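You operate a simulated robot arm through the tools that you are given. There is no shell and no other tool.

The job below is to be done with a simulated robot arm. You get a single attempt, and the scene is never put back.

TASK
Press the bush about flush, then put its sleeve in the yellow tray.
Fine: the sleeve under the small press's ram; turn the depth dial to 3, use the lever, leave the slide out.

Only the result counts: the job must be done as asked and must still hold three seconds after the hand-in. Knocking over, shifting, dropping, spilling or breaking anything else fails it.

THE ROBOT
A 7-joint arm with a two-finger parallel gripper, fixed in place. Base frame: the origin is on the floor under the middle of its stand, x ahead of it, y to its left, z up; the work surface is at about z = 800. Units: mm, rad, N and s.
It reaches about 1372 mm from its shoulder. Its first joint turns from -2.601 to 2.601 rad. Payload 3.43 kg.
Tool frame: the origin (TCP) lies between the finger pads and is the grasp point; the fingertips stand 30 mm ahead of it; z points along the fingers, y is the line along which they close. Largest opening 94 mm; finger width 28, thickness 10; the body of the gripper, 50 by 96 mm, starts 55 mm behind the TCP.
Orientation is that of the tool frame in the base frame, as [roll, pitch, yaw] about the fixed x, y, z axes, in that order (R = Rz(yaw) Ry(pitch) Rx(roll)). With the fingers straight down and closing along the base's y, the tool's x points along the base's -x, its y along +y and its z along -z.

THE INTERFACE
- The arm moves only by the tool move_arm. Its argument "steps" is a list of rows, each an object of numbers (a shift or turn left out is 0, a gripper value left out holds the last): "dx", "dy", "dz": the shift along the base's x, y, z in units of 50 mm (1.0 is 50 mm); "rx", "ry", "rz": the turn, a rotation vector about the base's x, y, z in units of 8 degrees (1.0 is 8 degrees); "jaw": the gripper command, from -1 (shut) to 1 (fully open), values between in proportion. In form: [{"dx": .., "dy": .., "dz": .., "rx": .., "ry": .., "rz": .., "jaw": ..}, ...]. A call has 1 to 20 rows; each row shifts and turns the commanded pose from where the row before left it. A call with a number of a shift or a turn outside -1 to 1 is refused whole. Rows are played at 5 a second. More than 50 mm and 0.15 rad between two rows, or a gripper value outside its range, and nothing of the call is played. A pose out of reach is approached as far as the arm can. The call stops where the force on the tool passes 50 N (or 10 N more than at its start, if that is more) or the arm is blocked; 0.2 s more then pass. Each finger travels about 45 mm/s and halts on what it meets, pressing with about 22 N; the grip force reading is that of the motor and also rises with nothing between the fingers. The clock runs only during rows and for 0.2 s after the last one: add rows that do not move to give the fingers time. It gives the time, the measured TCP pose, the force on the tool (base axes), the opening and the grip force at its end, in the units of the frame above (readings bear some noise), with the torque about the TCP (base axes, N m) and any sound that the robot's microphone picked up.
- Cameras (640 x 400 px; columns grow to the right, rows downward): "scene" is fixed at [223.1, 663.6, 1542.6]; the picture's right is [0.74, -0.67, 0.00], its down [-0.58, -0.65, -0.50] and it looks along [0.33, 0.37, -0.87] (base axes); focal length 229 px, centre (320, 200). "wrist" rides on the gripper at [76, 14, -103] in the tool frame; the picture's right is [-0.18, 0.98, 0.00], its down [-0.75, -0.14, -0.64] and it looks along [-0.63, -0.12, 0.77] (tool axes); focal length 243 px, centre (320, 200). There is no depth. A picture from a camera that has moved, and an enlarged one, comes with that camera's place and axes in the base frame and with its lens. The place of the scene camera against the robot may be out by one fixed shift of up to 25 mm in any direction.
- camera(camera): a new picture of that camera. No time passes.
- zoom(camera, box): a new picture of the part [left, top, right, bottom] of that camera's present view, enlarged. No time passes.
- close_job(): hands the job in; it is judged then, once.

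Places have to be worked out from the pictures, the camera data and where the tool is seen. Open the gripper and draw the arm clear of the work before you hand the job in, unless the task says otherwise.

The tools are called after ">>>" as a command line: name --argument value ..., lists and objects as JSON in quotes. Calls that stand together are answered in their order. move_arm: Moves the arm, as the interface text tells. Its arguments: {"type":"object","properties":{"steps":{"type":"array"}},"required":["steps"]} The other tools are called the same way: camera (camera) takes a picture; zoom (camera, box) takes an enlarged picture of a part of a camera's view; close_job () hands the job in.

At the start:

```text
t: 0.0
ee_pos: [550.4, 821.7, 1238.5]
ee_rot: [3.141, -0.001, -3.141]
force: [0.5, -0.2, 0.7]
torque: [-0.02, -0.03, -0.02]
width: 94.1
grasp_force: 0.1
```

scene: 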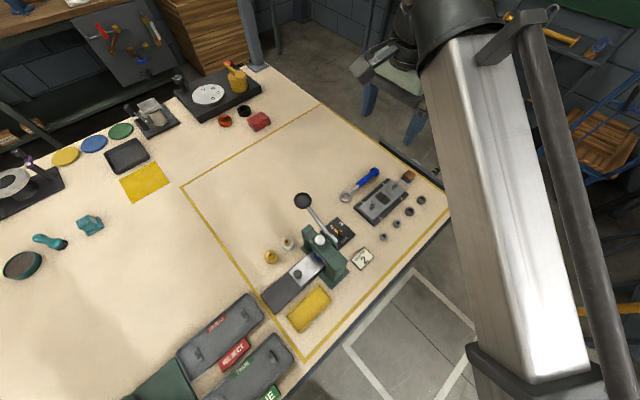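
wrist: 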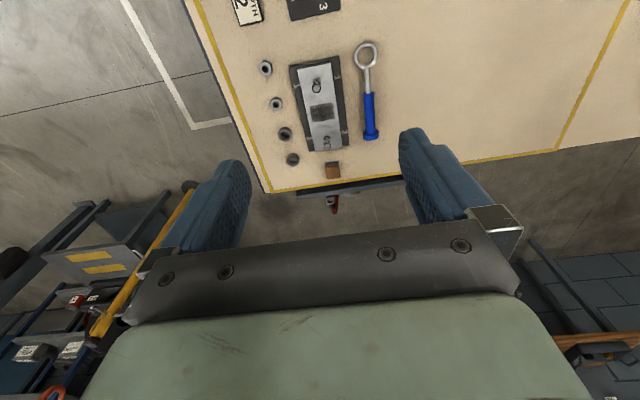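

I'll start by zooming in on the press area in the scene view to identify the parts.

>>> zoom --camera "scene" --box '[240, 180, 400, 280]'

>>> zoom --camera "scene" --box '[240, 240, 400, 340]'

>>> zoom --camera "scene" --box '[320, 150, 448, 230]'

>>> zoom --camera "wrist" --box '[200, 0, 440, 200]'

>>> zoom --camera "scene" --box '[100, 60, 292, 180]'

```text
4.00 times, centred on (320, 230) of scene
camera zoom: at [223.1, 663.6, 1542.6], right [0.74, -0.67, 0.0], down [-0.58, -0.65, -0.5], along [0.33, 0.37, -0.87], focal length 916 px, centre (320, 80)
```

zoom: 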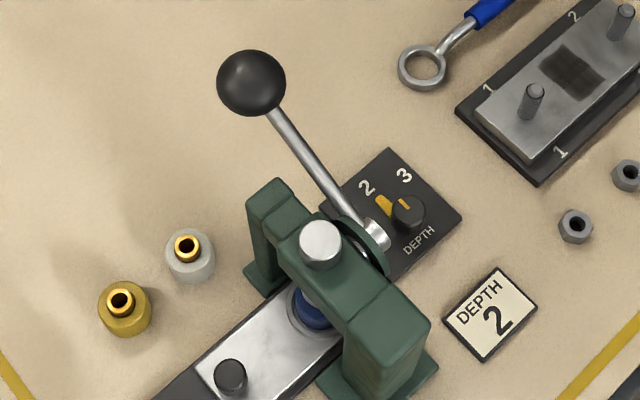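

```text
4.00 times, centred on (320, 290) of scene
camera zoom: at [223.1, 663.6, 1542.6], right [0.74, -0.67, 0.0], down [-0.58, -0.65, -0.5], along [0.33, 0.37, -0.87], focal length 916 px, centre (320, -160)
```

zoom: 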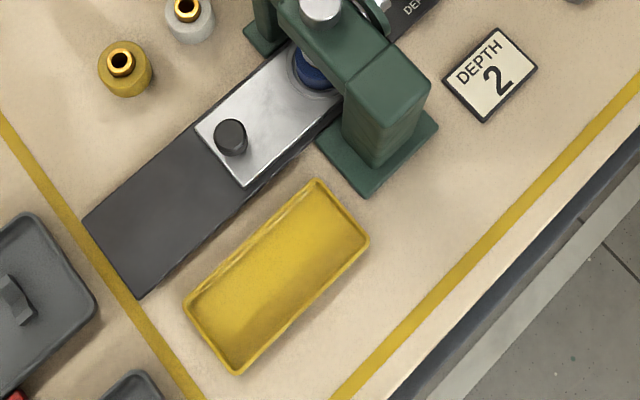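

```text
5.00 times, centred on (384, 190) of scene
camera zoom: at [223.1, 663.6, 1542.6], right [0.74, -0.67, 0.0], down [-0.58, -0.65, -0.5], along [0.33, 0.37, -0.87], focal length 1146 px, centre (0, 250)
```

zoom: 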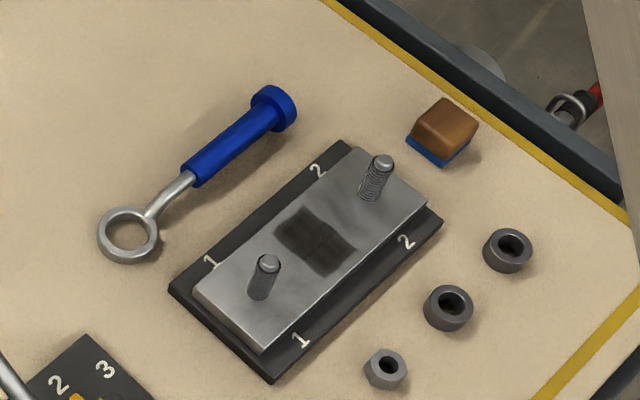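

```text
2.00 times, centred on (320, 100) of wrist
camera zoom: at [473.3, 836.0, 1340.5], right [0.18, 0.98, 0.0], down [0.75, -0.14, 0.64], along [0.63, -0.12, -0.77], focal length 485 px, centre (320, 400)
```

zoom: 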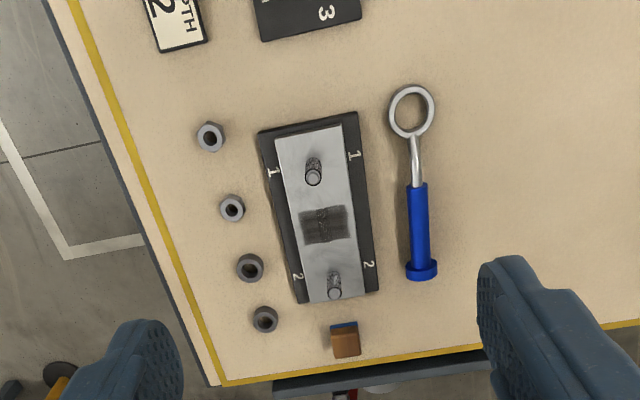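

```text
3.33 times, centred on (196, 120) of scene
camera zoom: at [223.1, 663.6, 1542.6], right [0.74, -0.67, 0.0], down [-0.58, -0.65, -0.5], along [0.33, 0.37, -0.87], focal length 764 px, centre (733, 467)
```

zoom: 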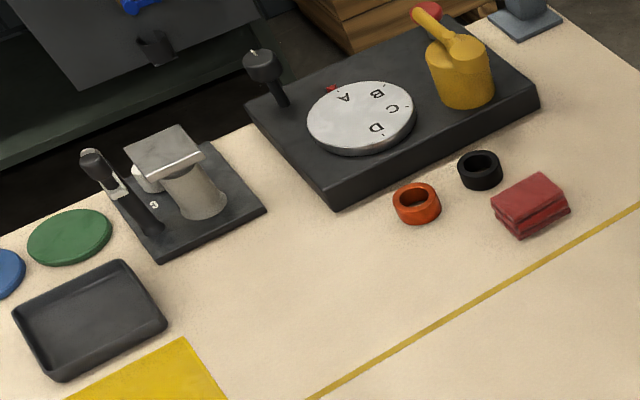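

The press runs along x at about y≈815, with its slide and knob on the −x side, the ram near (350, 818), the dial near (467, 829) and the yellow tray centred near (239, 726). I'll move the wrist camera back at a high level to look into the press.

>>> move_arm --steps '[{"dx": -1, "jaw": 1}, {"dx": -1}, {"dx": -1}, {"dx": -1}, {"dx": -1}, {"dx": -1}, {}, {}]'

>>> camera --camera "wrist"

>>> camera --camera "scene"

```text
t: 1.8
ee_pos: [250.4, 831.6, 1212.5]
ee_rot: [3.129, 0.005, 3.141]
force: [-0.1, -0.2, 0.0]
torque: [0.01, -0.01, 0.01]
width: 93.8
grasp_force: 0.1
out of reach, approached as far as the arm can: row 3, 4, 5, 6
```

```text
taken
camera wrist: at [175.0, 845.4, 1314.8], right [0.18, 0.98, 0.01], down [0.75, -0.15, 0.64], along [0.63, -0.11, -0.77], focal length 243 px, centre (320, 200)
```

wrist: 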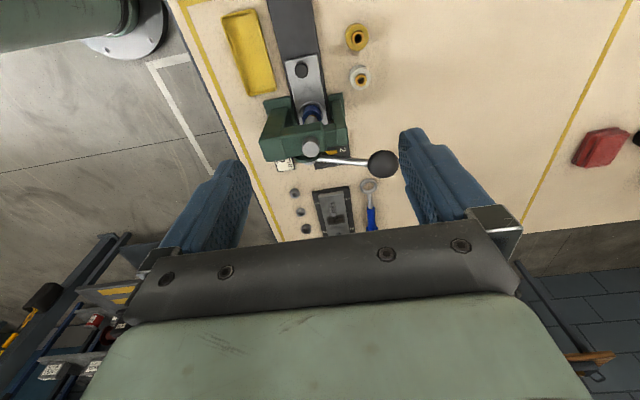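

```text
taken
```

scene: 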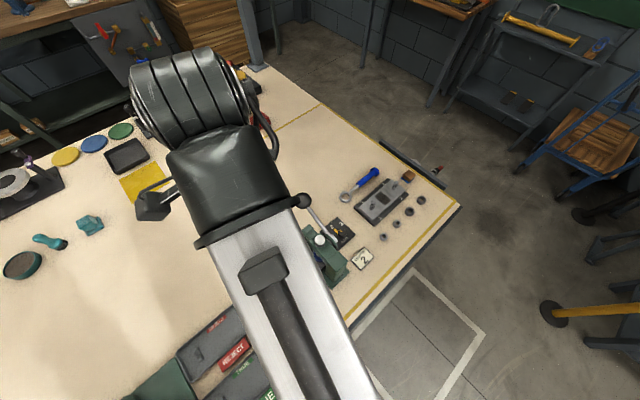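

The wrist camera now sees the whole press. I'll zoom in on the ram, the slide and the dial.

>>> zoom --camera "wrist" --box '[240, 60, 400, 180]'

>>> zoom --camera "wrist" --box '[270, 80, 350, 140]'

>>> zoom --camera "wrist" --box '[210, 0, 390, 110]'

```text
3.33 times, centred on (320, 120) of wrist
camera zoom: at [175.0, 845.4, 1314.8], right [0.18, 0.98, 0.01], down [0.75, -0.15, 0.64], along [0.63, -0.11, -0.77], focal length 809 px, centre (320, 467)
```

zoom: 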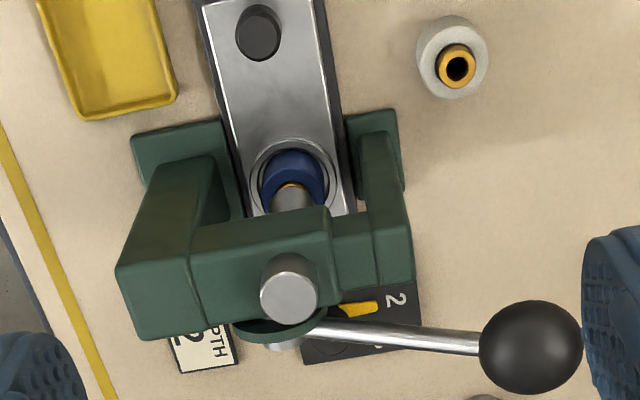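

```text
6.67 times, centred on (310, 110) of wrist
camera zoom: at [175.0, 845.4, 1314.8], right [0.18, 0.98, 0.01], down [0.75, -0.15, 0.64], along [0.63, -0.11, -0.77], focal length 1618 px, centre (387, 800)
```

zoom: 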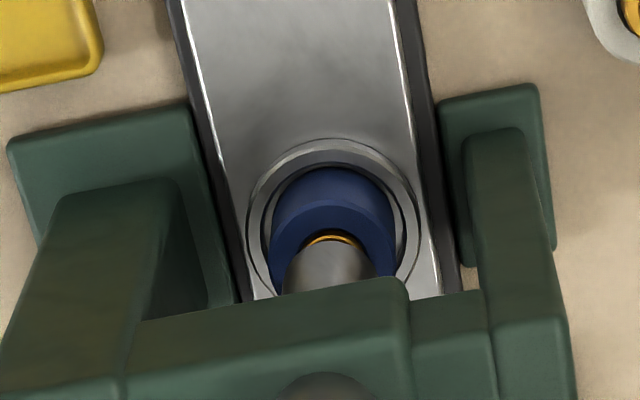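

```text
3.56 times, centred on (300, 55) of wrist
camera zoom: at [175.0, 845.4, 1314.8], right [0.18, 0.98, 0.01], down [0.75, -0.15, 0.64], along [0.63, -0.11, -0.77], focal length 863 px, centre (391, 716)
```

zoom: 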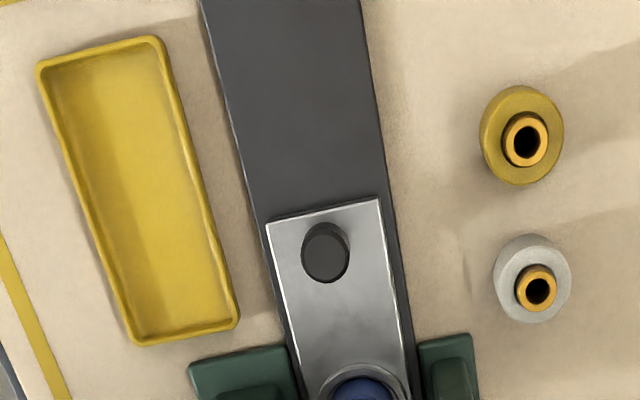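

The blue sleeve, with its brass bush, already sits in the slide's nest under the ram at about (353, 802). The slide knob is near (269, 802) and the lever ball near (388, 909, 997). Next I need a clear view of the dial on the +x side of the press, so I'll move over it at a safe height.

>>> move_arm --steps '[{"dx": 0.8, "dz": -0.4}, {"dx": 0.8, "dz": -0.6}, {"dx": 0.8, "dz": -0.6}, {"dx": 0.8, "dz": -0.6}, {"dx": 0.8, "dz": -0.6}, {"dz": -0.3}, {}]'

>>> camera --camera "wrist"

>>> zoom --camera "wrist" --box '[260, 50, 380, 125]'

```text
t: 3.4
ee_pos: [455.1, 829.9, 1060.9]
ee_rot: [3.141, -0.001, -3.141]
force: [0.2, 0.3, 0.8]
torque: [0.0, -0.02, 0.05]
width: 94.0
grasp_force: 0.0
```

```text
taken
camera wrist: at [378.8, 845.9, 1162.0], right [0.18, 0.98, 0.0], down [0.75, -0.14, 0.64], along [0.63, -0.12, -0.77], focal length 243 px, centre (320, 200)
```

wrist: 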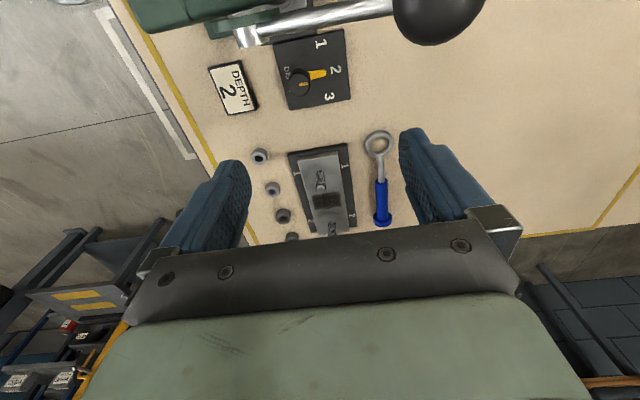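

```text
5.33 times, centred on (320, 88) of wrist
camera zoom: at [378.8, 845.9, 1162.0], right [0.18, 0.98, 0.0], down [0.75, -0.14, 0.64], along [0.63, -0.12, -0.77], focal length 1294 px, centre (320, 800)
```

zoom: 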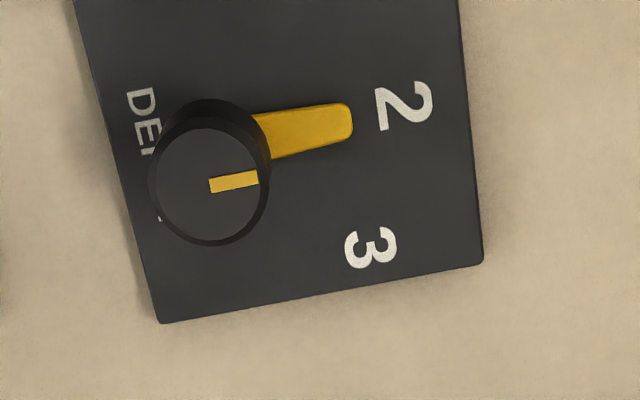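

The pointer is on 2. The "3" sits about 45° further clockwise seen from above, and the dial axis is near (457, 804) with the knob top around z≈830. I'll check how close the lever hub comes to the dial.

>>> zoom --camera "wrist" --box '[180, 0, 500, 120]'

>>> zoom --camera "scene" --box '[280, 180, 380, 280]'

>>> camera --camera "scene"

```text
2.00 times, centred on (340, 60) of wrist
camera zoom: at [378.8, 845.9, 1162.0], right [0.18, 0.98, 0.0], down [0.75, -0.14, 0.64], along [0.63, -0.12, -0.77], focal length 485 px, centre (280, 480)
```

zoom: 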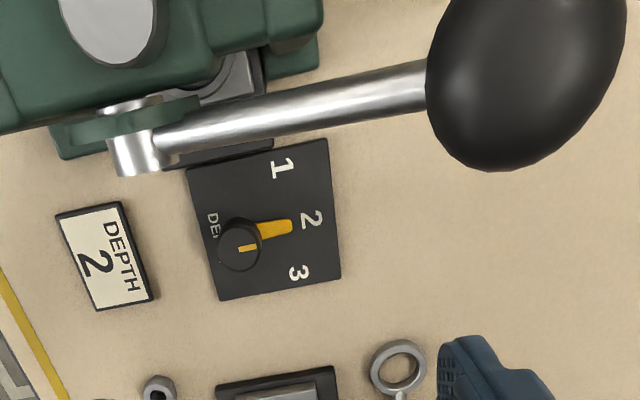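

```text
4.00 times, centred on (330, 230) of scene
camera zoom: at [223.1, 663.6, 1542.6], right [0.74, -0.67, 0.0], down [-0.58, -0.65, -0.5], along [0.33, 0.37, -0.87], focal length 916 px, centre (280, 80)
```

zoom: 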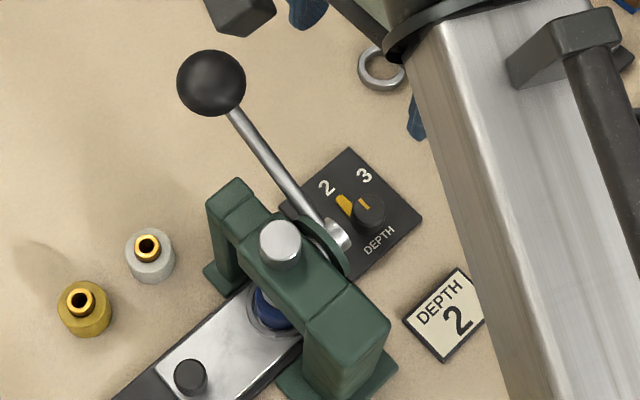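

```text
taken
```

scene: 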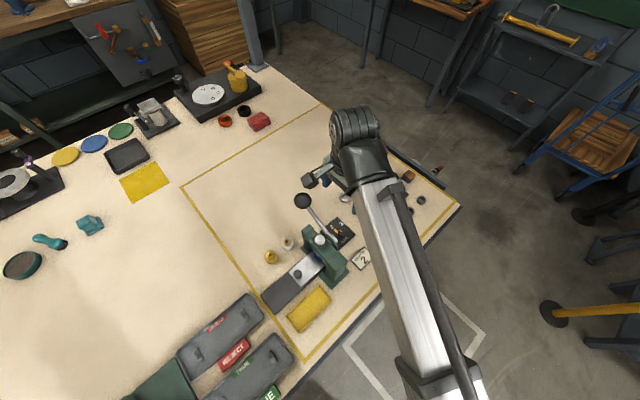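

The lever hub ends at about x≈400, so for the dial I'd rather have the wrist camera facing away from the press. I'll back off to clear space and start turning the tool about z, checking that the turn is reachable.

>>> move_arm --steps '[{"dx": 0.7, "dz": 0.7}, {"dx": 0.6, "dz": 0.7}, {"rz": -1}, {"rz": -1}, {"rz": -1}, {"rz": -1}, {"rz": -1}, {"rz": -1}, {"rz": -1}, {"rz": -1}, {"rz": -1}, {"rz": -1}, {"rz": -1}, {"rz": -0.25}, {}]'

>>> camera --camera "wrist"

>>> camera --camera "scene"

```text
t: 6.6
ee_pos: [517.2, 832.6, 1130.0]
ee_rot: [-3.141, 0.0, 1.571]
force: [0.2, 0.0, -0.1]
torque: [0.01, 0.0, 0.03]
width: 93.9
grasp_force: 0.1
```

```text
taken
camera wrist: at [532.4, 908.7, 1231.6], right [0.98, -0.19, 0.0], down [-0.14, -0.75, 0.64], along [-0.12, -0.63, -0.77], focal length 243 px, centre (320, 200)
```

wrist: 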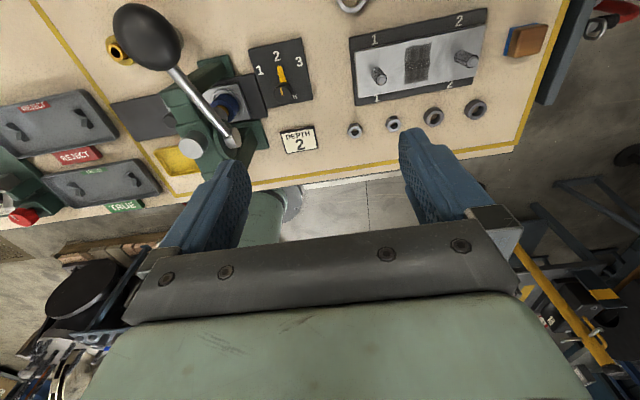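

```text
taken
```

scene: 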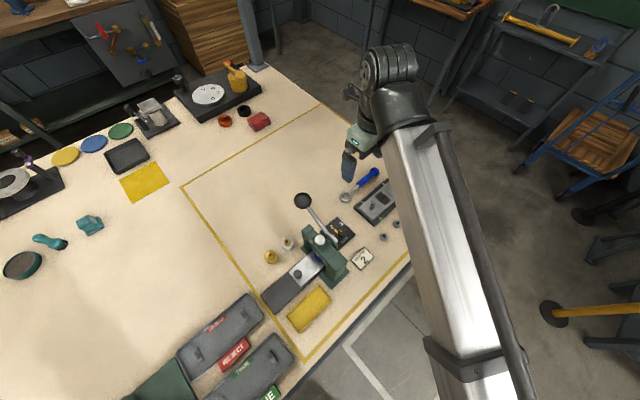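

A yaw of 90° is reachable, and this view from the +y side shows the press well. I'll zoom in to measure the hub, ball and dial.

>>> zoom --camera "wrist" --box '[100, 0, 340, 180]'

>>> zoom --camera "wrist" --box '[230, 30, 330, 110]'

```text
2.22 times, centred on (220, 90) of wrist
camera zoom: at [532.4, 908.7, 1231.6], right [0.98, -0.19, 0.0], down [-0.14, -0.75, 0.64], along [-0.12, -0.63, -0.77], focal length 539 px, centre (542, 444)
```

zoom: 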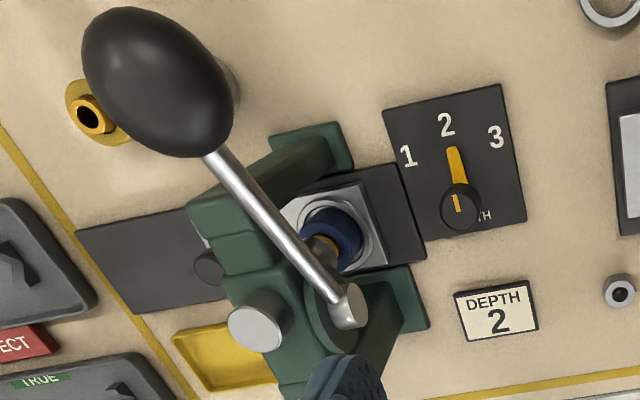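

```text
5.00 times, centred on (280, 70) of wrist
camera zoom: at [532.4, 908.7, 1231.6], right [0.98, -0.19, 0.0], down [-0.14, -0.75, 0.64], along [-0.12, -0.63, -0.77], focal length 1213 px, centre (520, 850)
```

zoom: 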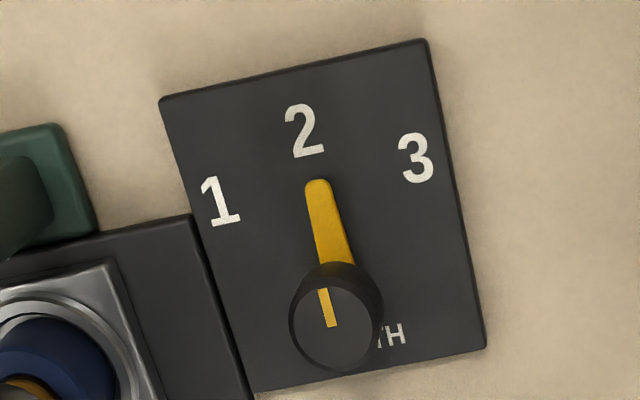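

From the two views, the knob top is at (455.6, 805.3, 843), the dial plate is at z≈807, and "3" is exactly 45° clockwise. The lever ball is at (391, 910, 997) with its pivot near (·, 789, 938). I'll turn to yaw 22.5° and move above the dial.

>>> move_arm --steps '[{"rz": -1, "jaw": 0.3}, {"rz": -1}, {"rz": -1}, {"rz": -1}, {"rz": -1}, {"rz": -1}, {"rz": -1}, {"rz": -1}, {"rz": -0.4375}, {"dx": -0.6, "dy": -0.27, "dz": -0.8}, {"dx": -0.632, "dy": -0.276, "dz": -0.8}, {"dz": -0.8}, {}]'

>>> camera --camera "wrist"

>>> camera --camera "scene"

```text
refused: row 10 steps farther than a row can; nothing moved
```

```text
taken
camera wrist: at [532.4, 908.7, 1231.6], right [0.98, -0.19, 0.0], down [-0.14, -0.75, 0.64], along [-0.12, -0.63, -0.77], focal length 243 px, centre (320, 200)
```

wrist: 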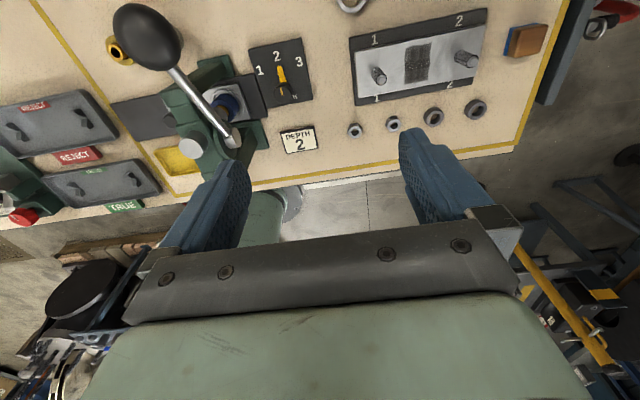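

```text
taken
```

scene: 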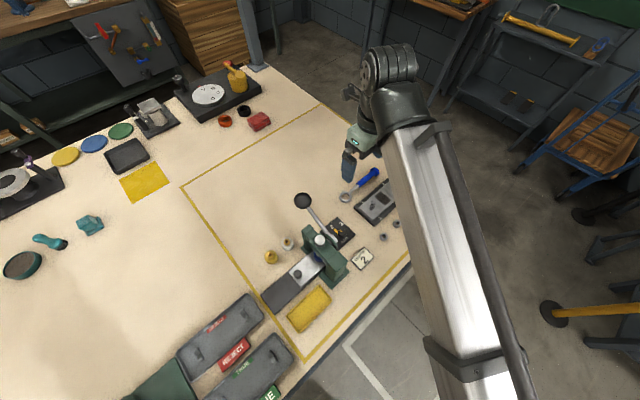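

The call was refused because one row's combined shift was over 50 mm. I'll send it again with smaller shifts.

>>> move_arm --steps '[{"rz": -1, "jaw": 0.3}, {"rz": -1}, {"rz": -1}, {"rz": -1}, {"rz": -1}, {"rz": -1}, {"rz": -1}, {"rz": -1}, {"rz": -0.4375}, {"dx": -0.4, "dy": -0.18, "dz": -0.6}, {"dx": -0.4, "dy": -0.18, "dz": -0.6}, {"dx": -0.43, "dy": -0.186, "dz": -0.6}, {"dz": -0.6}, {}]'

>>> camera --camera "wrist"

>>> camera --camera "scene"

```text
t: 9.6
ee_pos: [493.9, 784.3, 1009.4]
ee_rot: [3.14, 0.001, 1.186]
force: [0.0, -0.4, 0.8]
torque: [0.03, 0.0, -0.02]
width: 61.1
grasp_force: 0.1
out of reach, approached as far as the arm can: row 3, 4, 5, 6, 7, 8, 9, 10, 11, 12, 13
```

```text
taken
camera wrist: at [536.2, 850.7, 1110.9], right [0.84, -0.54, 0.0], down [-0.42, -0.64, 0.64], along [-0.34, -0.54, -0.77], focal length 243 px, centre (320, 200)
```

wrist: 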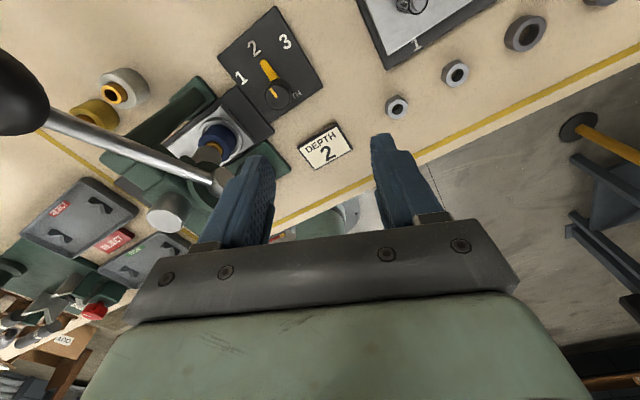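

```text
taken
```

scene: 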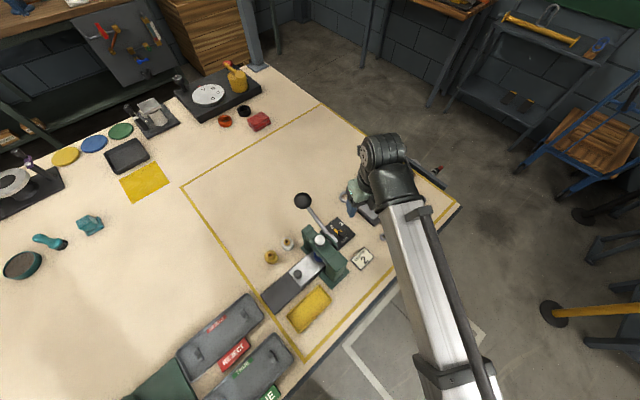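

The wrist joint's limit stops the turn near yaw 68° in this direction, so I'll raise the arm and go round the other way. First I'll see how the commanded pose responds.

>>> move_arm --steps '[{"dz": 0.9}, {"dz": 0.9}, {"dz": 0.6}, {"rz": 1}, {"rz": 1}, {"rz": 1}, {"rz": 1}, {"rz": 1}, {"rz": 1}, {}]'

```text
t: 11.8
ee_pos: [494.4, 783.6, 1130.7]
ee_rot: [3.138, -0.001, 2.014]
force: [0.1, 0.1, 1.0]
torque: [0.01, -0.01, 0.0]
width: 60.9
grasp_force: 0.0
```

The command follows the pose actually reached. I'll keep turning the long way round, towards yaw 382.5° (the same as 22.5°).

>>> move_arm --steps '[{"rz": 1}, {"rz": 1}, {"rz": 1}, {"rz": 1}, {"rz": 1}, {"rz": 1}, {"rz": 1}, {"rz": 1}, {"rz": 1}, {"rz": 1}, {"rz": 1}, {"rz": 1}, {"rz": 1}, {"rz": 1}, {"rz": 1}, {"rz": 1}, {"rz": 1}, {"rz": 1}, {"rz": 1}, {"rz": 1}]'

>>> move_arm --steps '[{"rz": 1}, {"rz": 1}, {"rz": 1}, {"rz": 1}, {"rz": 1}, {"rz": 1}, {"rz": 1}, {"rz": 1}, {"rz": 1}, {"rz": 1}, {"rz": 1}, {"rz": 1}, {"rz": 1}, {"rz": 0.4}, {}]'

```text
t: 16.0
ee_pos: [494.0, 782.3, 1129.6]
ee_rot: [3.138, -0.001, -1.474]
force: [-0.1, -0.1, -0.5]
torque: [-0.01, 0.03, 0.01]
width: 61.3
grasp_force: 0.2
```

```text
t: 19.2
ee_pos: [495.2, 783.3, 1129.8]
ee_rot: [3.137, -0.001, 0.394]
force: [0.1, 0.5, 0.2]
torque: [0.0, -0.01, 0.02]
width: 61.2
grasp_force: 0.0
```

Yaw is now 22.6° with no limit hit. I'll move above the dial at a moderate height and check the view.

>>> move_arm --steps '[{"dx": -0.4, "dy": 0.22, "dz": -0.6}, {"dx": -0.39, "dy": 0.22, "dz": -0.6}, {"dz": -0.8}, {"dz": -0.6}, {}]'

>>> camera --camera "wrist"

>>> camera --camera "scene"

```text
t: 20.4
ee_pos: [453.7, 806.2, 999.5]
ee_rot: [3.138, -0.001, 0.391]
force: [-0.7, 0.2, -0.1]
torque: [-0.01, 0.0, 0.0]
width: 61.3
grasp_force: 0.0
```

```text
taken
camera wrist: at [529.5, 823.3, 1101.5], right [0.21, -0.98, 0.0], down [-0.75, -0.16, 0.64], along [-0.63, -0.13, -0.77], focal length 243 px, centre (320, 200)
```

wrist: 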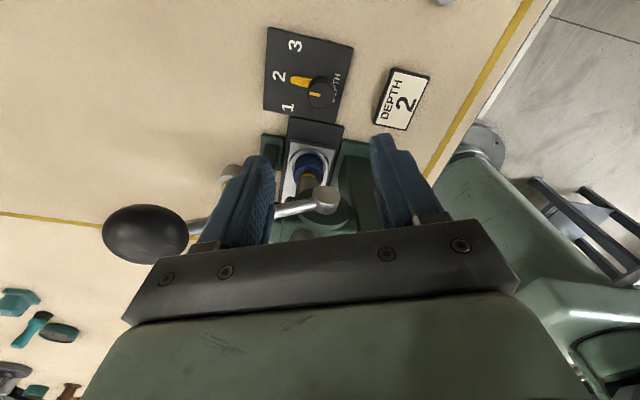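

```text
taken
```

scene: 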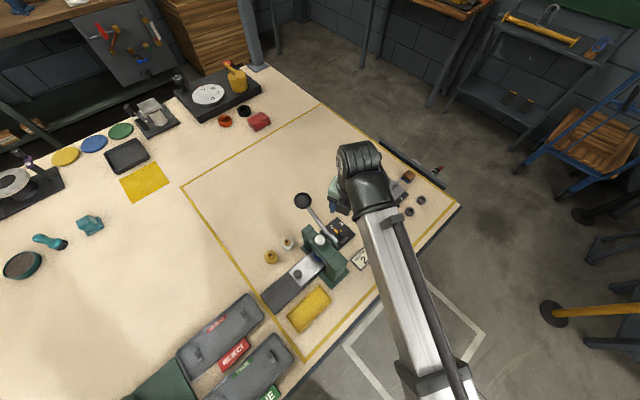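

The knob appears where I predicted it would. I'll descend onto it with the fingers straddling it and stop with the tips about 10 mm above the plate.

>>> move_arm --steps '[{"dx": 0.03, "dy": -0.015, "dz": -0.7}, {"dz": -0.7}, {"dz": -0.6}, {"dz": -0.4}, {"dz": -0.3}, {"dz": -0.3}, {}]'

>>> camera --camera "wrist"

>>> zoom --camera "wrist" --box '[200, 60, 440, 240]'

>>> zoom --camera "scene" --box '[270, 150, 430, 280]'

```text
t: 22.0
ee_pos: [456.7, 803.8, 848.3]
ee_rot: [3.138, 0.0, 0.393]
force: [2.5, 0.6, 0.7]
torque: [-0.06, 0.33, -0.03]
width: 61.0
grasp_force: 0.0
```

```text
taken
camera wrist: at [531.8, 821.5, 950.9], right [0.21, -0.98, 0.0], down [-0.75, -0.16, 0.64], along [-0.63, -0.13, -0.77], focal length 243 px, centre (320, 200)
```

wrist: 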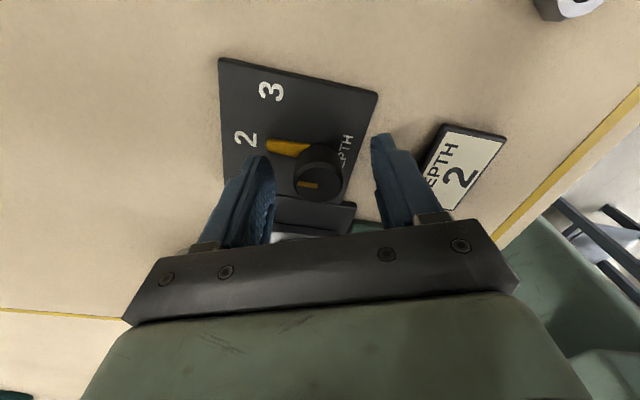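

```text
2.22 times, centred on (320, 150) of wrist
camera zoom: at [531.8, 821.5, 950.9], right [0.21, -0.98, 0.0], down [-0.75, -0.16, 0.64], along [-0.63, -0.13, -0.77], focal length 539 px, centre (320, 311)
```

zoom: 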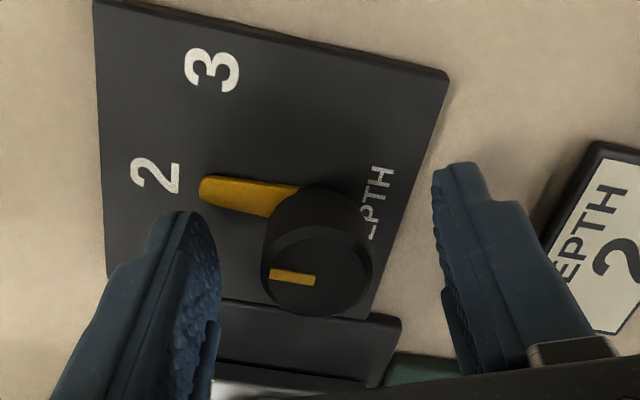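

```text
3.08 times, centred on (350, 215) of scene
camera zoom: at [223.1, 663.6, 1542.6], right [0.74, -0.67, 0.0], down [-0.58, -0.65, -0.5], along [0.33, 0.37, -0.87], focal length 705 px, centre (228, 154)
```

zoom: 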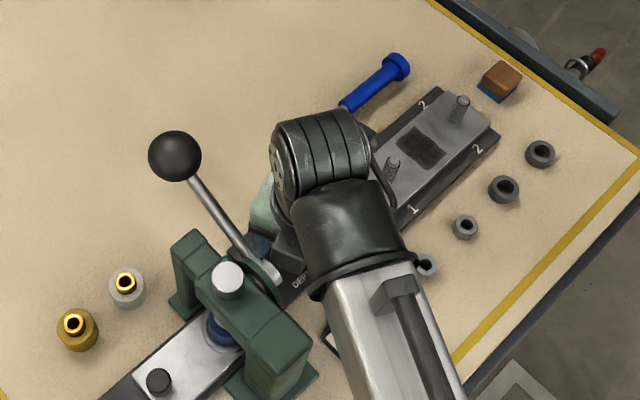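

The fingers straddle the knob, but the force reading shows a small +x push with a torque. That could be settling or a light contact higher up near the press, so I'll hold still and read again.

>>> move_arm --steps '[{}, {}, {}]'

>>> zoom --camera "scene" --box '[310, 190, 390, 250]'

```text
t: 22.8
ee_pos: [456.1, 803.2, 848.4]
ee_rot: [3.138, 0.0, 0.393]
force: [5.0, 0.9, -0.5]
torque: [-0.09, 0.36, -0.05]
width: 61.4
grasp_force: 0.1
```

```text
6.67 times, centred on (350, 220) of scene
camera zoom: at [223.1, 663.6, 1542.6], right [0.74, -0.67, 0.0], down [-0.58, -0.65, -0.5], along [0.33, 0.37, -0.87], focal length 1527 px, centre (120, 67)
```

zoom: 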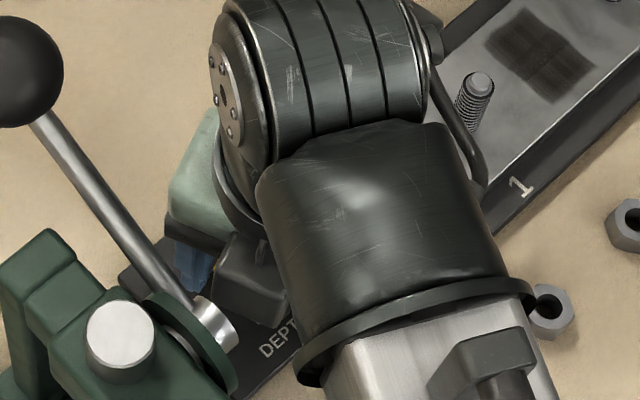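

The steady ~5 N push in +x acts about 70–100 mm above the TCP, so some part of the gripper body is lightly touching the lever hub. I'll lift straight up, lean the tool top about 16° away from the press about its own closing axis, and check the force before going down again.

>>> move_arm --steps '[{"dx": 0.05, "dz": 0.5}, {"dz": 0.7}, {"dz": 0.7}, {}]'

>>> zoom --camera "scene" --box '[280, 150, 400, 270]'

```text
t: 23.8
ee_pos: [458.2, 804.0, 944.5]
ee_rot: [3.137, -0.001, 0.393]
force: [0.2, 0.4, -0.3]
torque: [0.01, 0.02, 0.02]
width: 61.1
grasp_force: 0.0
```

```text
3.33 times, centred on (340, 210) of scene
camera zoom: at [223.1, 663.6, 1542.6], right [0.74, -0.67, 0.0], down [-0.58, -0.65, -0.5], along [0.33, 0.37, -0.87], focal length 764 px, centre (253, 167)
```

zoom: 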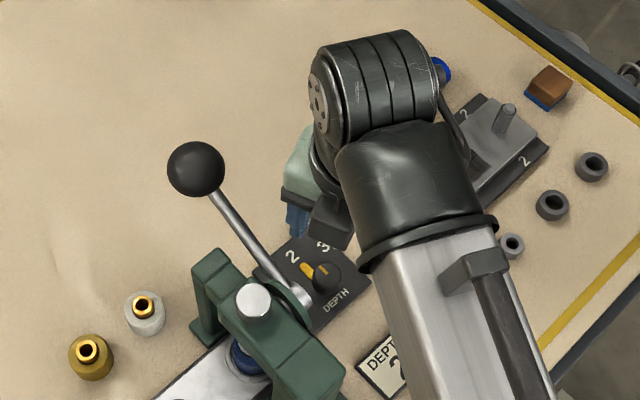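

The force is gone, and the picture shows a dark housing sticking out on the tool's −x side, which is what touched. I'll tilt 16°, shift slightly along +x, and go down in stages.

>>> move_arm --steps '[{"rx": -0.383, "ry": 0.924}, {"rx": -0.383, "ry": 0.924}, {"dx": 0.05, "dy": 0.06, "dz": -0.5}, {"dz": -0.5}, {}]'

>>> camera --camera "wrist"

>>> zoom --camera "scene" --box '[280, 150, 400, 270]'

```text
t: 25.0
ee_pos: [461.0, 807.8, 895.7]
ee_rot: [3.137, 0.28, 0.393]
force: [0.0, -0.3, -0.2]
torque: [-0.02, 0.01, 0.01]
width: 61.0
grasp_force: 0.0
```

```text
taken
camera wrist: at [560.3, 835.0, 972.2], right [0.21, -0.98, 0.05], down [-0.56, -0.08, 0.82], along [-0.8, -0.21, -0.56], focal length 243 px, centre (320, 200)
```

wrist: 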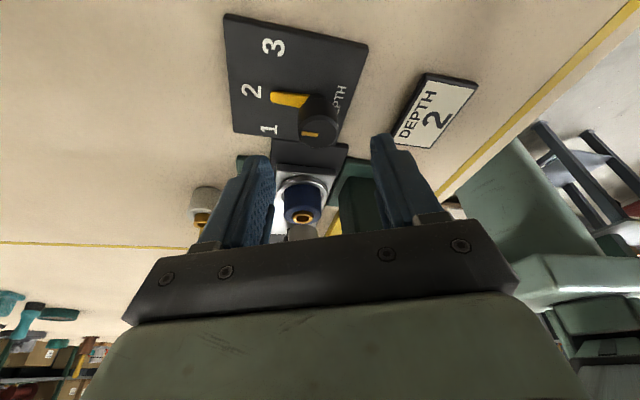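

```text
3.33 times, centred on (340, 210) of scene
camera zoom: at [223.1, 663.6, 1542.6], right [0.74, -0.67, 0.0], down [-0.58, -0.65, -0.5], along [0.33, 0.37, -0.87], focal length 764 px, centre (253, 167)
```

zoom: 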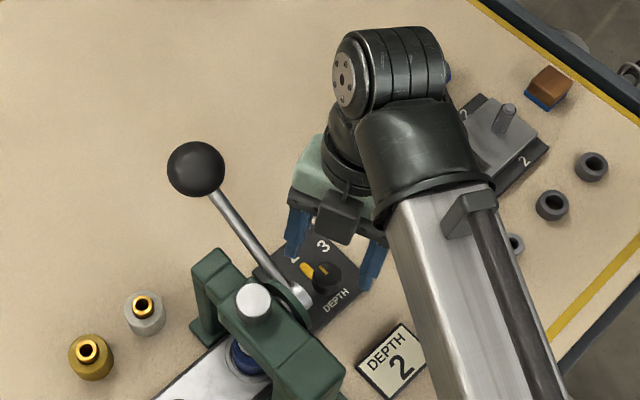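

The housing is now well clear of the hub. I'll go down the last 44 mm to the knob and check the force.

>>> move_arm --steps '[{"dx": -0.01, "dy": -0.01, "dz": -0.4}, {"dz": -0.3}, {"dz": -0.18}, {}, {}]'

>>> zoom --camera "wrist" --box '[200, 60, 440, 240]'

>>> zoom --camera "scene" --box '[310, 190, 390, 250]'

```text
t: 26.2
ee_pos: [460.8, 805.9, 850.4]
ee_rot: [3.14, 0.281, 0.393]
force: [-0.5, 0.3, 0.1]
torque: [-0.01, -0.05, 0.01]
width: 61.1
grasp_force: 0.1
```

```text
2.22 times, centred on (320, 150) of wrist
camera zoom: at [559.6, 833.6, 928.1], right [0.21, -0.98, 0.05], down [-0.56, -0.08, 0.82], along [-0.8, -0.21, -0.56], focal length 539 px, centre (320, 311)
```

zoom: 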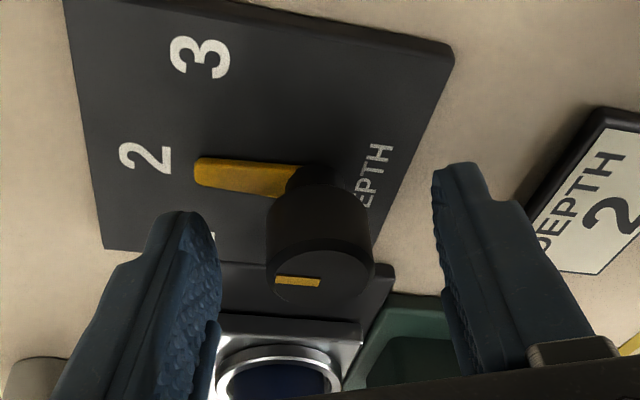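

```text
6.67 times, centred on (350, 220) of scene
camera zoom: at [223.1, 663.6, 1542.6], right [0.74, -0.67, 0.0], down [-0.58, -0.65, -0.5], along [0.33, 0.37, -0.87], focal length 1527 px, centre (120, 67)
```

zoom: 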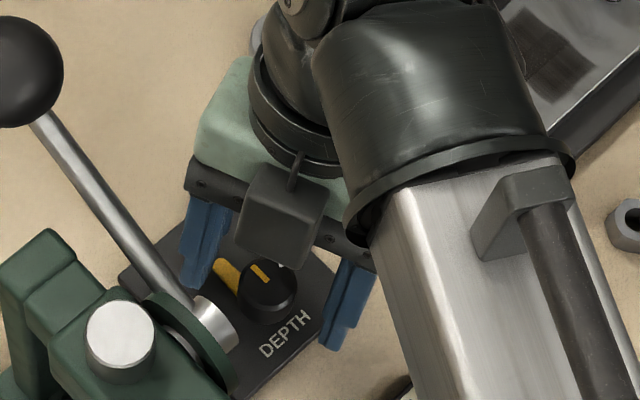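

No contact forces now, and the knob is centred between the fingers. I'll close on it.

>>> move_arm --steps '[{"jaw": -1}, {"jaw": -1}, {"jaw": -1}, {"jaw": -1}, {"jaw": -1}]'

>>> zoom --camera "wrist" --box '[200, 60, 440, 240]'

```text
t: 27.4
ee_pos: [460.0, 807.8, 851.5]
ee_rot: [3.139, 0.278, 0.396]
force: [-2.7, 4.4, 0.4]
torque: [0.29, -0.01, 0.01]
width: 27.4
grasp_force: 45.0
```

```text
2.22 times, centred on (320, 150) of wrist
camera zoom: at [559.4, 834.0, 928.2], right [0.21, -0.98, 0.05], down [-0.56, -0.08, 0.82], along [-0.8, -0.21, -0.56], focal length 539 px, centre (320, 311)
```

zoom: 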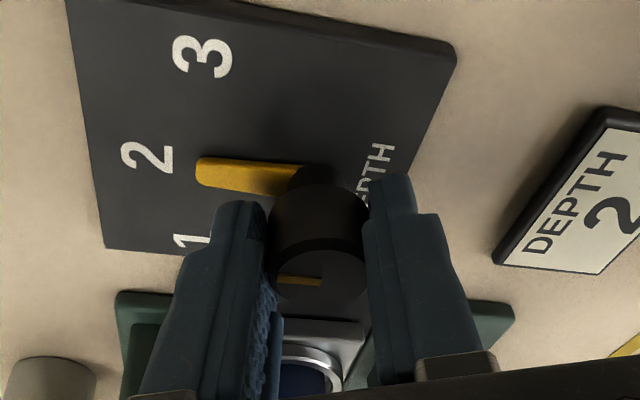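

The knob is held (27.4 mm wide). I'll turn it 45° clockwise about its axis, moving the TCP along the matching small arc.

>>> move_arm --steps '[{"rz": -0.9375, "dx": 0.004, "dy": -0.0125, "jaw": -1}, {"rz": -0.9375, "dx": 0.0025, "dy": -0.0128}, {"rz": -0.9375, "dx": 0.001, "dy": -0.013}, {"rz": -0.9375, "dx": -0.001, "dy": -0.013}, {"rz": -0.9375, "dx": -0.0025, "dy": -0.0128}, {"rz": -0.9375, "dx": -0.004, "dy": -0.0125}, {}, {}]'

>>> camera --camera "wrist"

>>> zoom --camera "wrist" --box '[200, 60, 440, 240]'

>>> zoom --camera "scene" --box '[310, 190, 390, 250]'

```text
t: 29.2
ee_pos: [461.0, 802.1, 851.9]
ee_rot: [3.138, 0.281, -0.394]
force: [-19.4, -3.9, 0.8]
torque: [0.48, 0.9, 0.07]
width: 27.9
grasp_force: 44.9
```

```text
taken
camera wrist: at [549.0, 752.0, 928.1], right [-0.54, -0.84, 0.05], down [-0.45, 0.34, 0.83], along [-0.71, 0.42, -0.56], focal length 243 px, centre (320, 200)
```

wrist: 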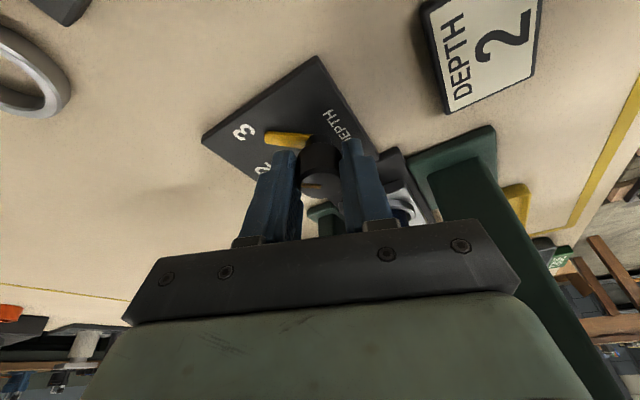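

```text
2.22 times, centred on (320, 150) of wrist
camera zoom: at [549.0, 752.0, 928.1], right [-0.54, -0.84, 0.05], down [-0.45, 0.34, 0.83], along [-0.71, 0.42, -0.56], focal length 539 px, centre (320, 311)
```

zoom: 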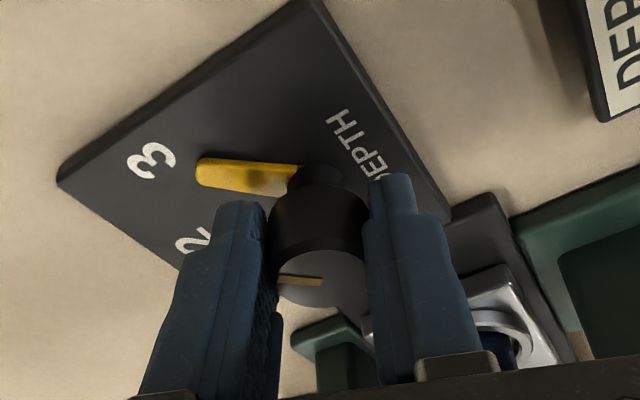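

```text
6.67 times, centred on (350, 220) of scene
camera zoom: at [223.1, 663.6, 1542.6], right [0.74, -0.67, 0.0], down [-0.58, -0.65, -0.5], along [0.33, 0.37, -0.87], focal length 1527 px, centre (120, 67)
```

zoom: 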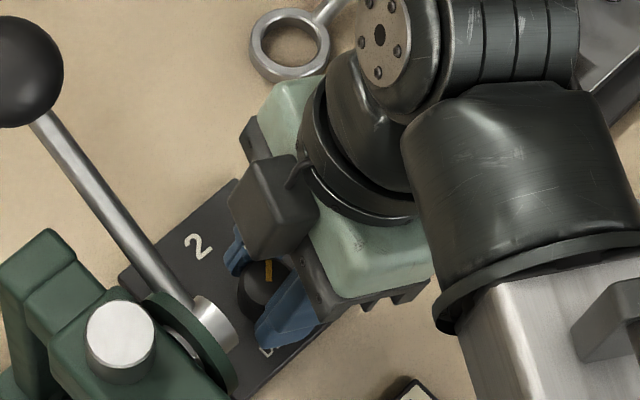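

The pointer now lines up with the 3; I measure about 46–47° against the numeral's direction of about 47°. I'll ease off the small side load, open the gripper and re-check the dial.

>>> move_arm --steps '[{"dx": -0.02, "jaw": -1}, {"jaw": 0.3}, {"jaw": 0.3}, {"jaw": 0.3}, {"jaw": 0.3}, {"jaw": 0.3}]'

>>> zoom --camera "wrist" --box '[200, 60, 440, 240]'

```text
t: 30.6
ee_pos: [460.5, 803.4, 851.1]
ee_rot: [3.139, 0.279, -0.393]
force: [0.8, 0.7, 0.3]
torque: [-0.02, -0.03, 0.01]
width: 61.1
grasp_force: 0.0
```

```text
2.22 times, centred on (320, 150) of wrist
camera zoom: at [549.0, 752.4, 927.9], right [-0.54, -0.84, 0.05], down [-0.45, 0.34, 0.82], along [-0.71, 0.42, -0.56], focal length 539 px, centre (320, 311)
```

zoom: 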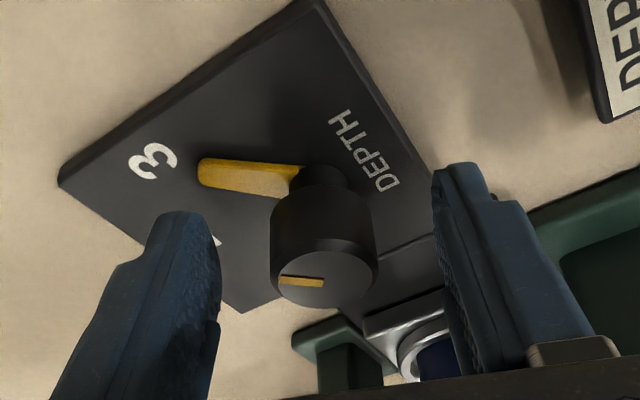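

The dial reads 3. I'll rise straight up, take the tilt out, and turn to yaw −90° for the lever.

>>> move_arm --steps '[{"dz": 0.8}, {"dz": 1}, {"dz": 1}, {"dx": 0.3, "dz": 0.9}, {"rx": -0.383, "ry": -0.924, "dz": 0.5}, {"rx": -0.383, "ry": -0.924, "dz": 0.5}, {"rz": -1}, {"rz": -1}, {"rz": -1}, {"rz": -1}, {"rz": -1}, {"rz": -1}, {"rz": -1}, {"rz": -1}, {"rz": -0.4375}, {}]'

>>> zoom --camera "scene" --box '[270, 180, 390, 260]'

>>> camera --camera "wrist"

```text
t: 34.0
ee_pos: [475.9, 802.1, 1084.3]
ee_rot: [3.137, 0.0, -1.571]
force: [0.0, -0.1, 0.1]
torque: [-0.01, -0.03, 0.02]
width: 61.0
grasp_force: 0.1
```

```text
5.00 times, centred on (330, 220) of scene
camera zoom: at [223.1, 663.6, 1542.6], right [0.74, -0.67, 0.0], down [-0.58, -0.65, -0.5], along [0.33, 0.37, -0.87], focal length 1146 px, centre (270, 100)
```

zoom: 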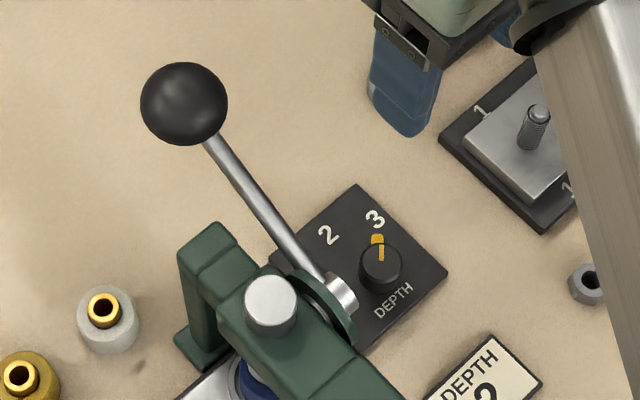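

```text
taken
camera wrist: at [461.4, 727.6, 1188.0], right [-0.98, 0.18, 0.0], down [0.14, 0.75, 0.64], along [0.12, 0.63, -0.77], focal length 243 px, centre (320, 200)
```

wrist: 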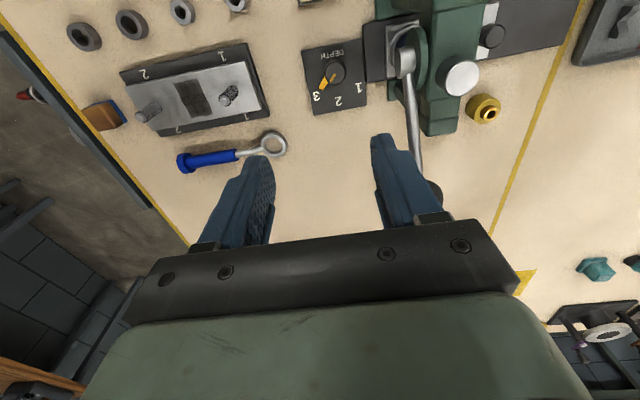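

The dial is confirmed on 3. I'll move above the lever ball, lean the tool top 15° toward +y away from the press frame, and set the fingers about 26 mm apart so they cradle the top of the ball.

>>> move_arm --steps '[{"dz": 0.3, "jaw": -0.45}, {"dx": -0.4245, "dy": 0.601}, {"dx": -0.4245, "dy": 0.601}, {"dx": -0.4245, "dy": 0.601}, {"dx": -0.4245, "dy": 0.601}, {"rx": -0.9375}, {"rx": -0.9375}, {}]'

>>> camera --camera "wrist"

>>> zoom --camera "scene" --box '[260, 150, 380, 250]'

```text
t: 35.5
ee_pos: [391.9, 928.9, 1092.1]
ee_rot: [-3.132, -0.146, -1.576]
force: [1.3, 7.8, -21.6]
torque: [0.11, -0.22, -0.08]
width: 26.0
grasp_force: 0.0
out of reach, approached as far as the arm can: row 7
stopped in row 7: the force on the tool passed its limit at 93 N (the readings are from after the stop); the commanded pose is now the measured one
```

```text
taken
camera wrist: at [376.4, 869.4, 1204.6], right [-0.98, 0.19, -0.03], down [0.14, 0.84, 0.53], along [0.13, 0.51, -0.85], focal length 243 px, centre (320, 200)
```

wrist: 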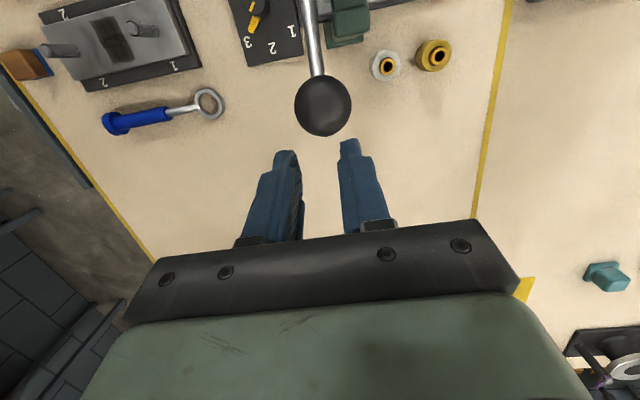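

```text
4.00 times, centred on (320, 200) of scene
camera zoom: at [223.1, 663.6, 1542.6], right [0.74, -0.67, 0.0], down [-0.58, -0.65, -0.5], along [0.33, 0.37, -0.87], focal length 916 px, centre (320, 200)
```

zoom: 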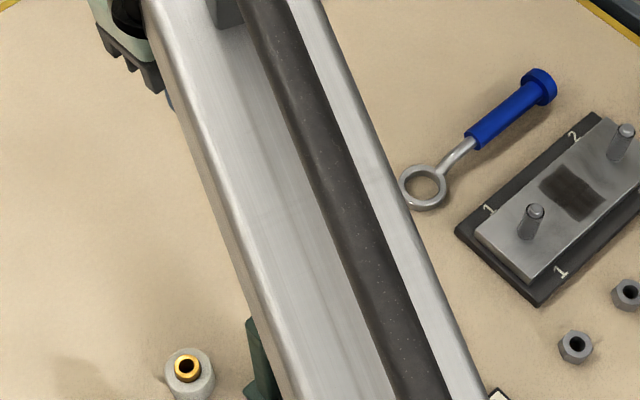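

The last half of the lean was stopped by a contact of the gripper-side camera with the arm itself. The ball still appears exactly where it was, so the lever hasn't been touched. I'll undo the lean and work with a vertical tool.

>>> move_arm --steps '[{"rx": 0.35, "ry": 0.03}, {"rx": 0.35, "ry": 0.035}, {"rx": 0.345}, {}, {}]'

>>> camera --camera "wrist"

>>> camera --camera "scene"

```text
t: 36.7
ee_pos: [391.1, 927.5, 1094.0]
ee_rot: [3.138, -0.003, -1.577]
force: [0.6, -0.3, 1.0]
torque: [0.0, -0.02, -0.02]
width: 25.7
grasp_force: 0.1
```

```text
taken
camera wrist: at [377.2, 853.3, 1195.2], right [-0.98, 0.19, 0.0], down [0.15, 0.76, 0.64], along [0.12, 0.63, -0.77], focal length 243 px, centre (320, 200)
```

wrist: 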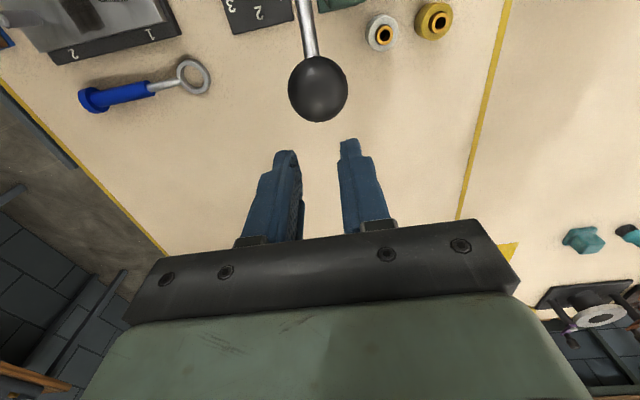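

```text
taken
```

scene: 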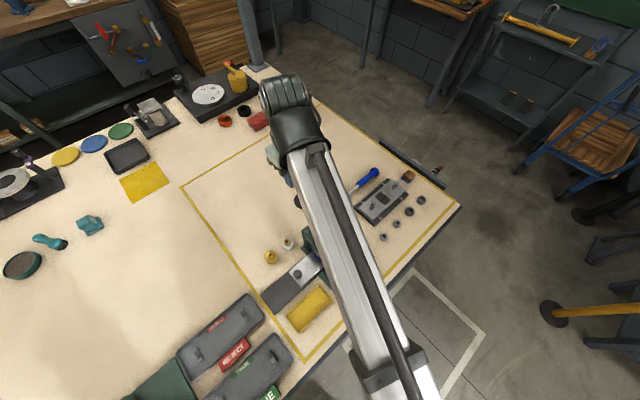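

The arm is vertical again with no load, and the ball is centred between the fingertips in x. I'll move over the ball centre and lower until I feel first contact.

>>> move_arm --steps '[{"dy": -0.38, "dz": -0.3}, {"dz": -0.4}, {"dz": -0.1}, {"dz": -0.06}, {}]'

>>> camera --camera "wrist"

```text
t: 37.9
ee_pos: [391.1, 910.3, 1051.2]
ee_rot: [3.138, -0.002, -1.576]
force: [0.8, -1.0, -0.5]
torque: [-0.03, -0.03, -0.03]
width: 25.9
grasp_force: 0.2
```

```text
taken
camera wrist: at [376.8, 834.9, 1152.5], right [-0.98, 0.19, 0.0], down [0.15, 0.76, 0.64], along [0.12, 0.63, -0.77], focal length 243 px, centre (320, 200)
```

wrist: 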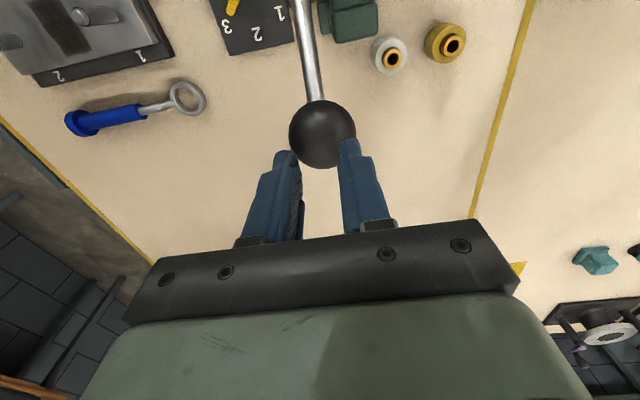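

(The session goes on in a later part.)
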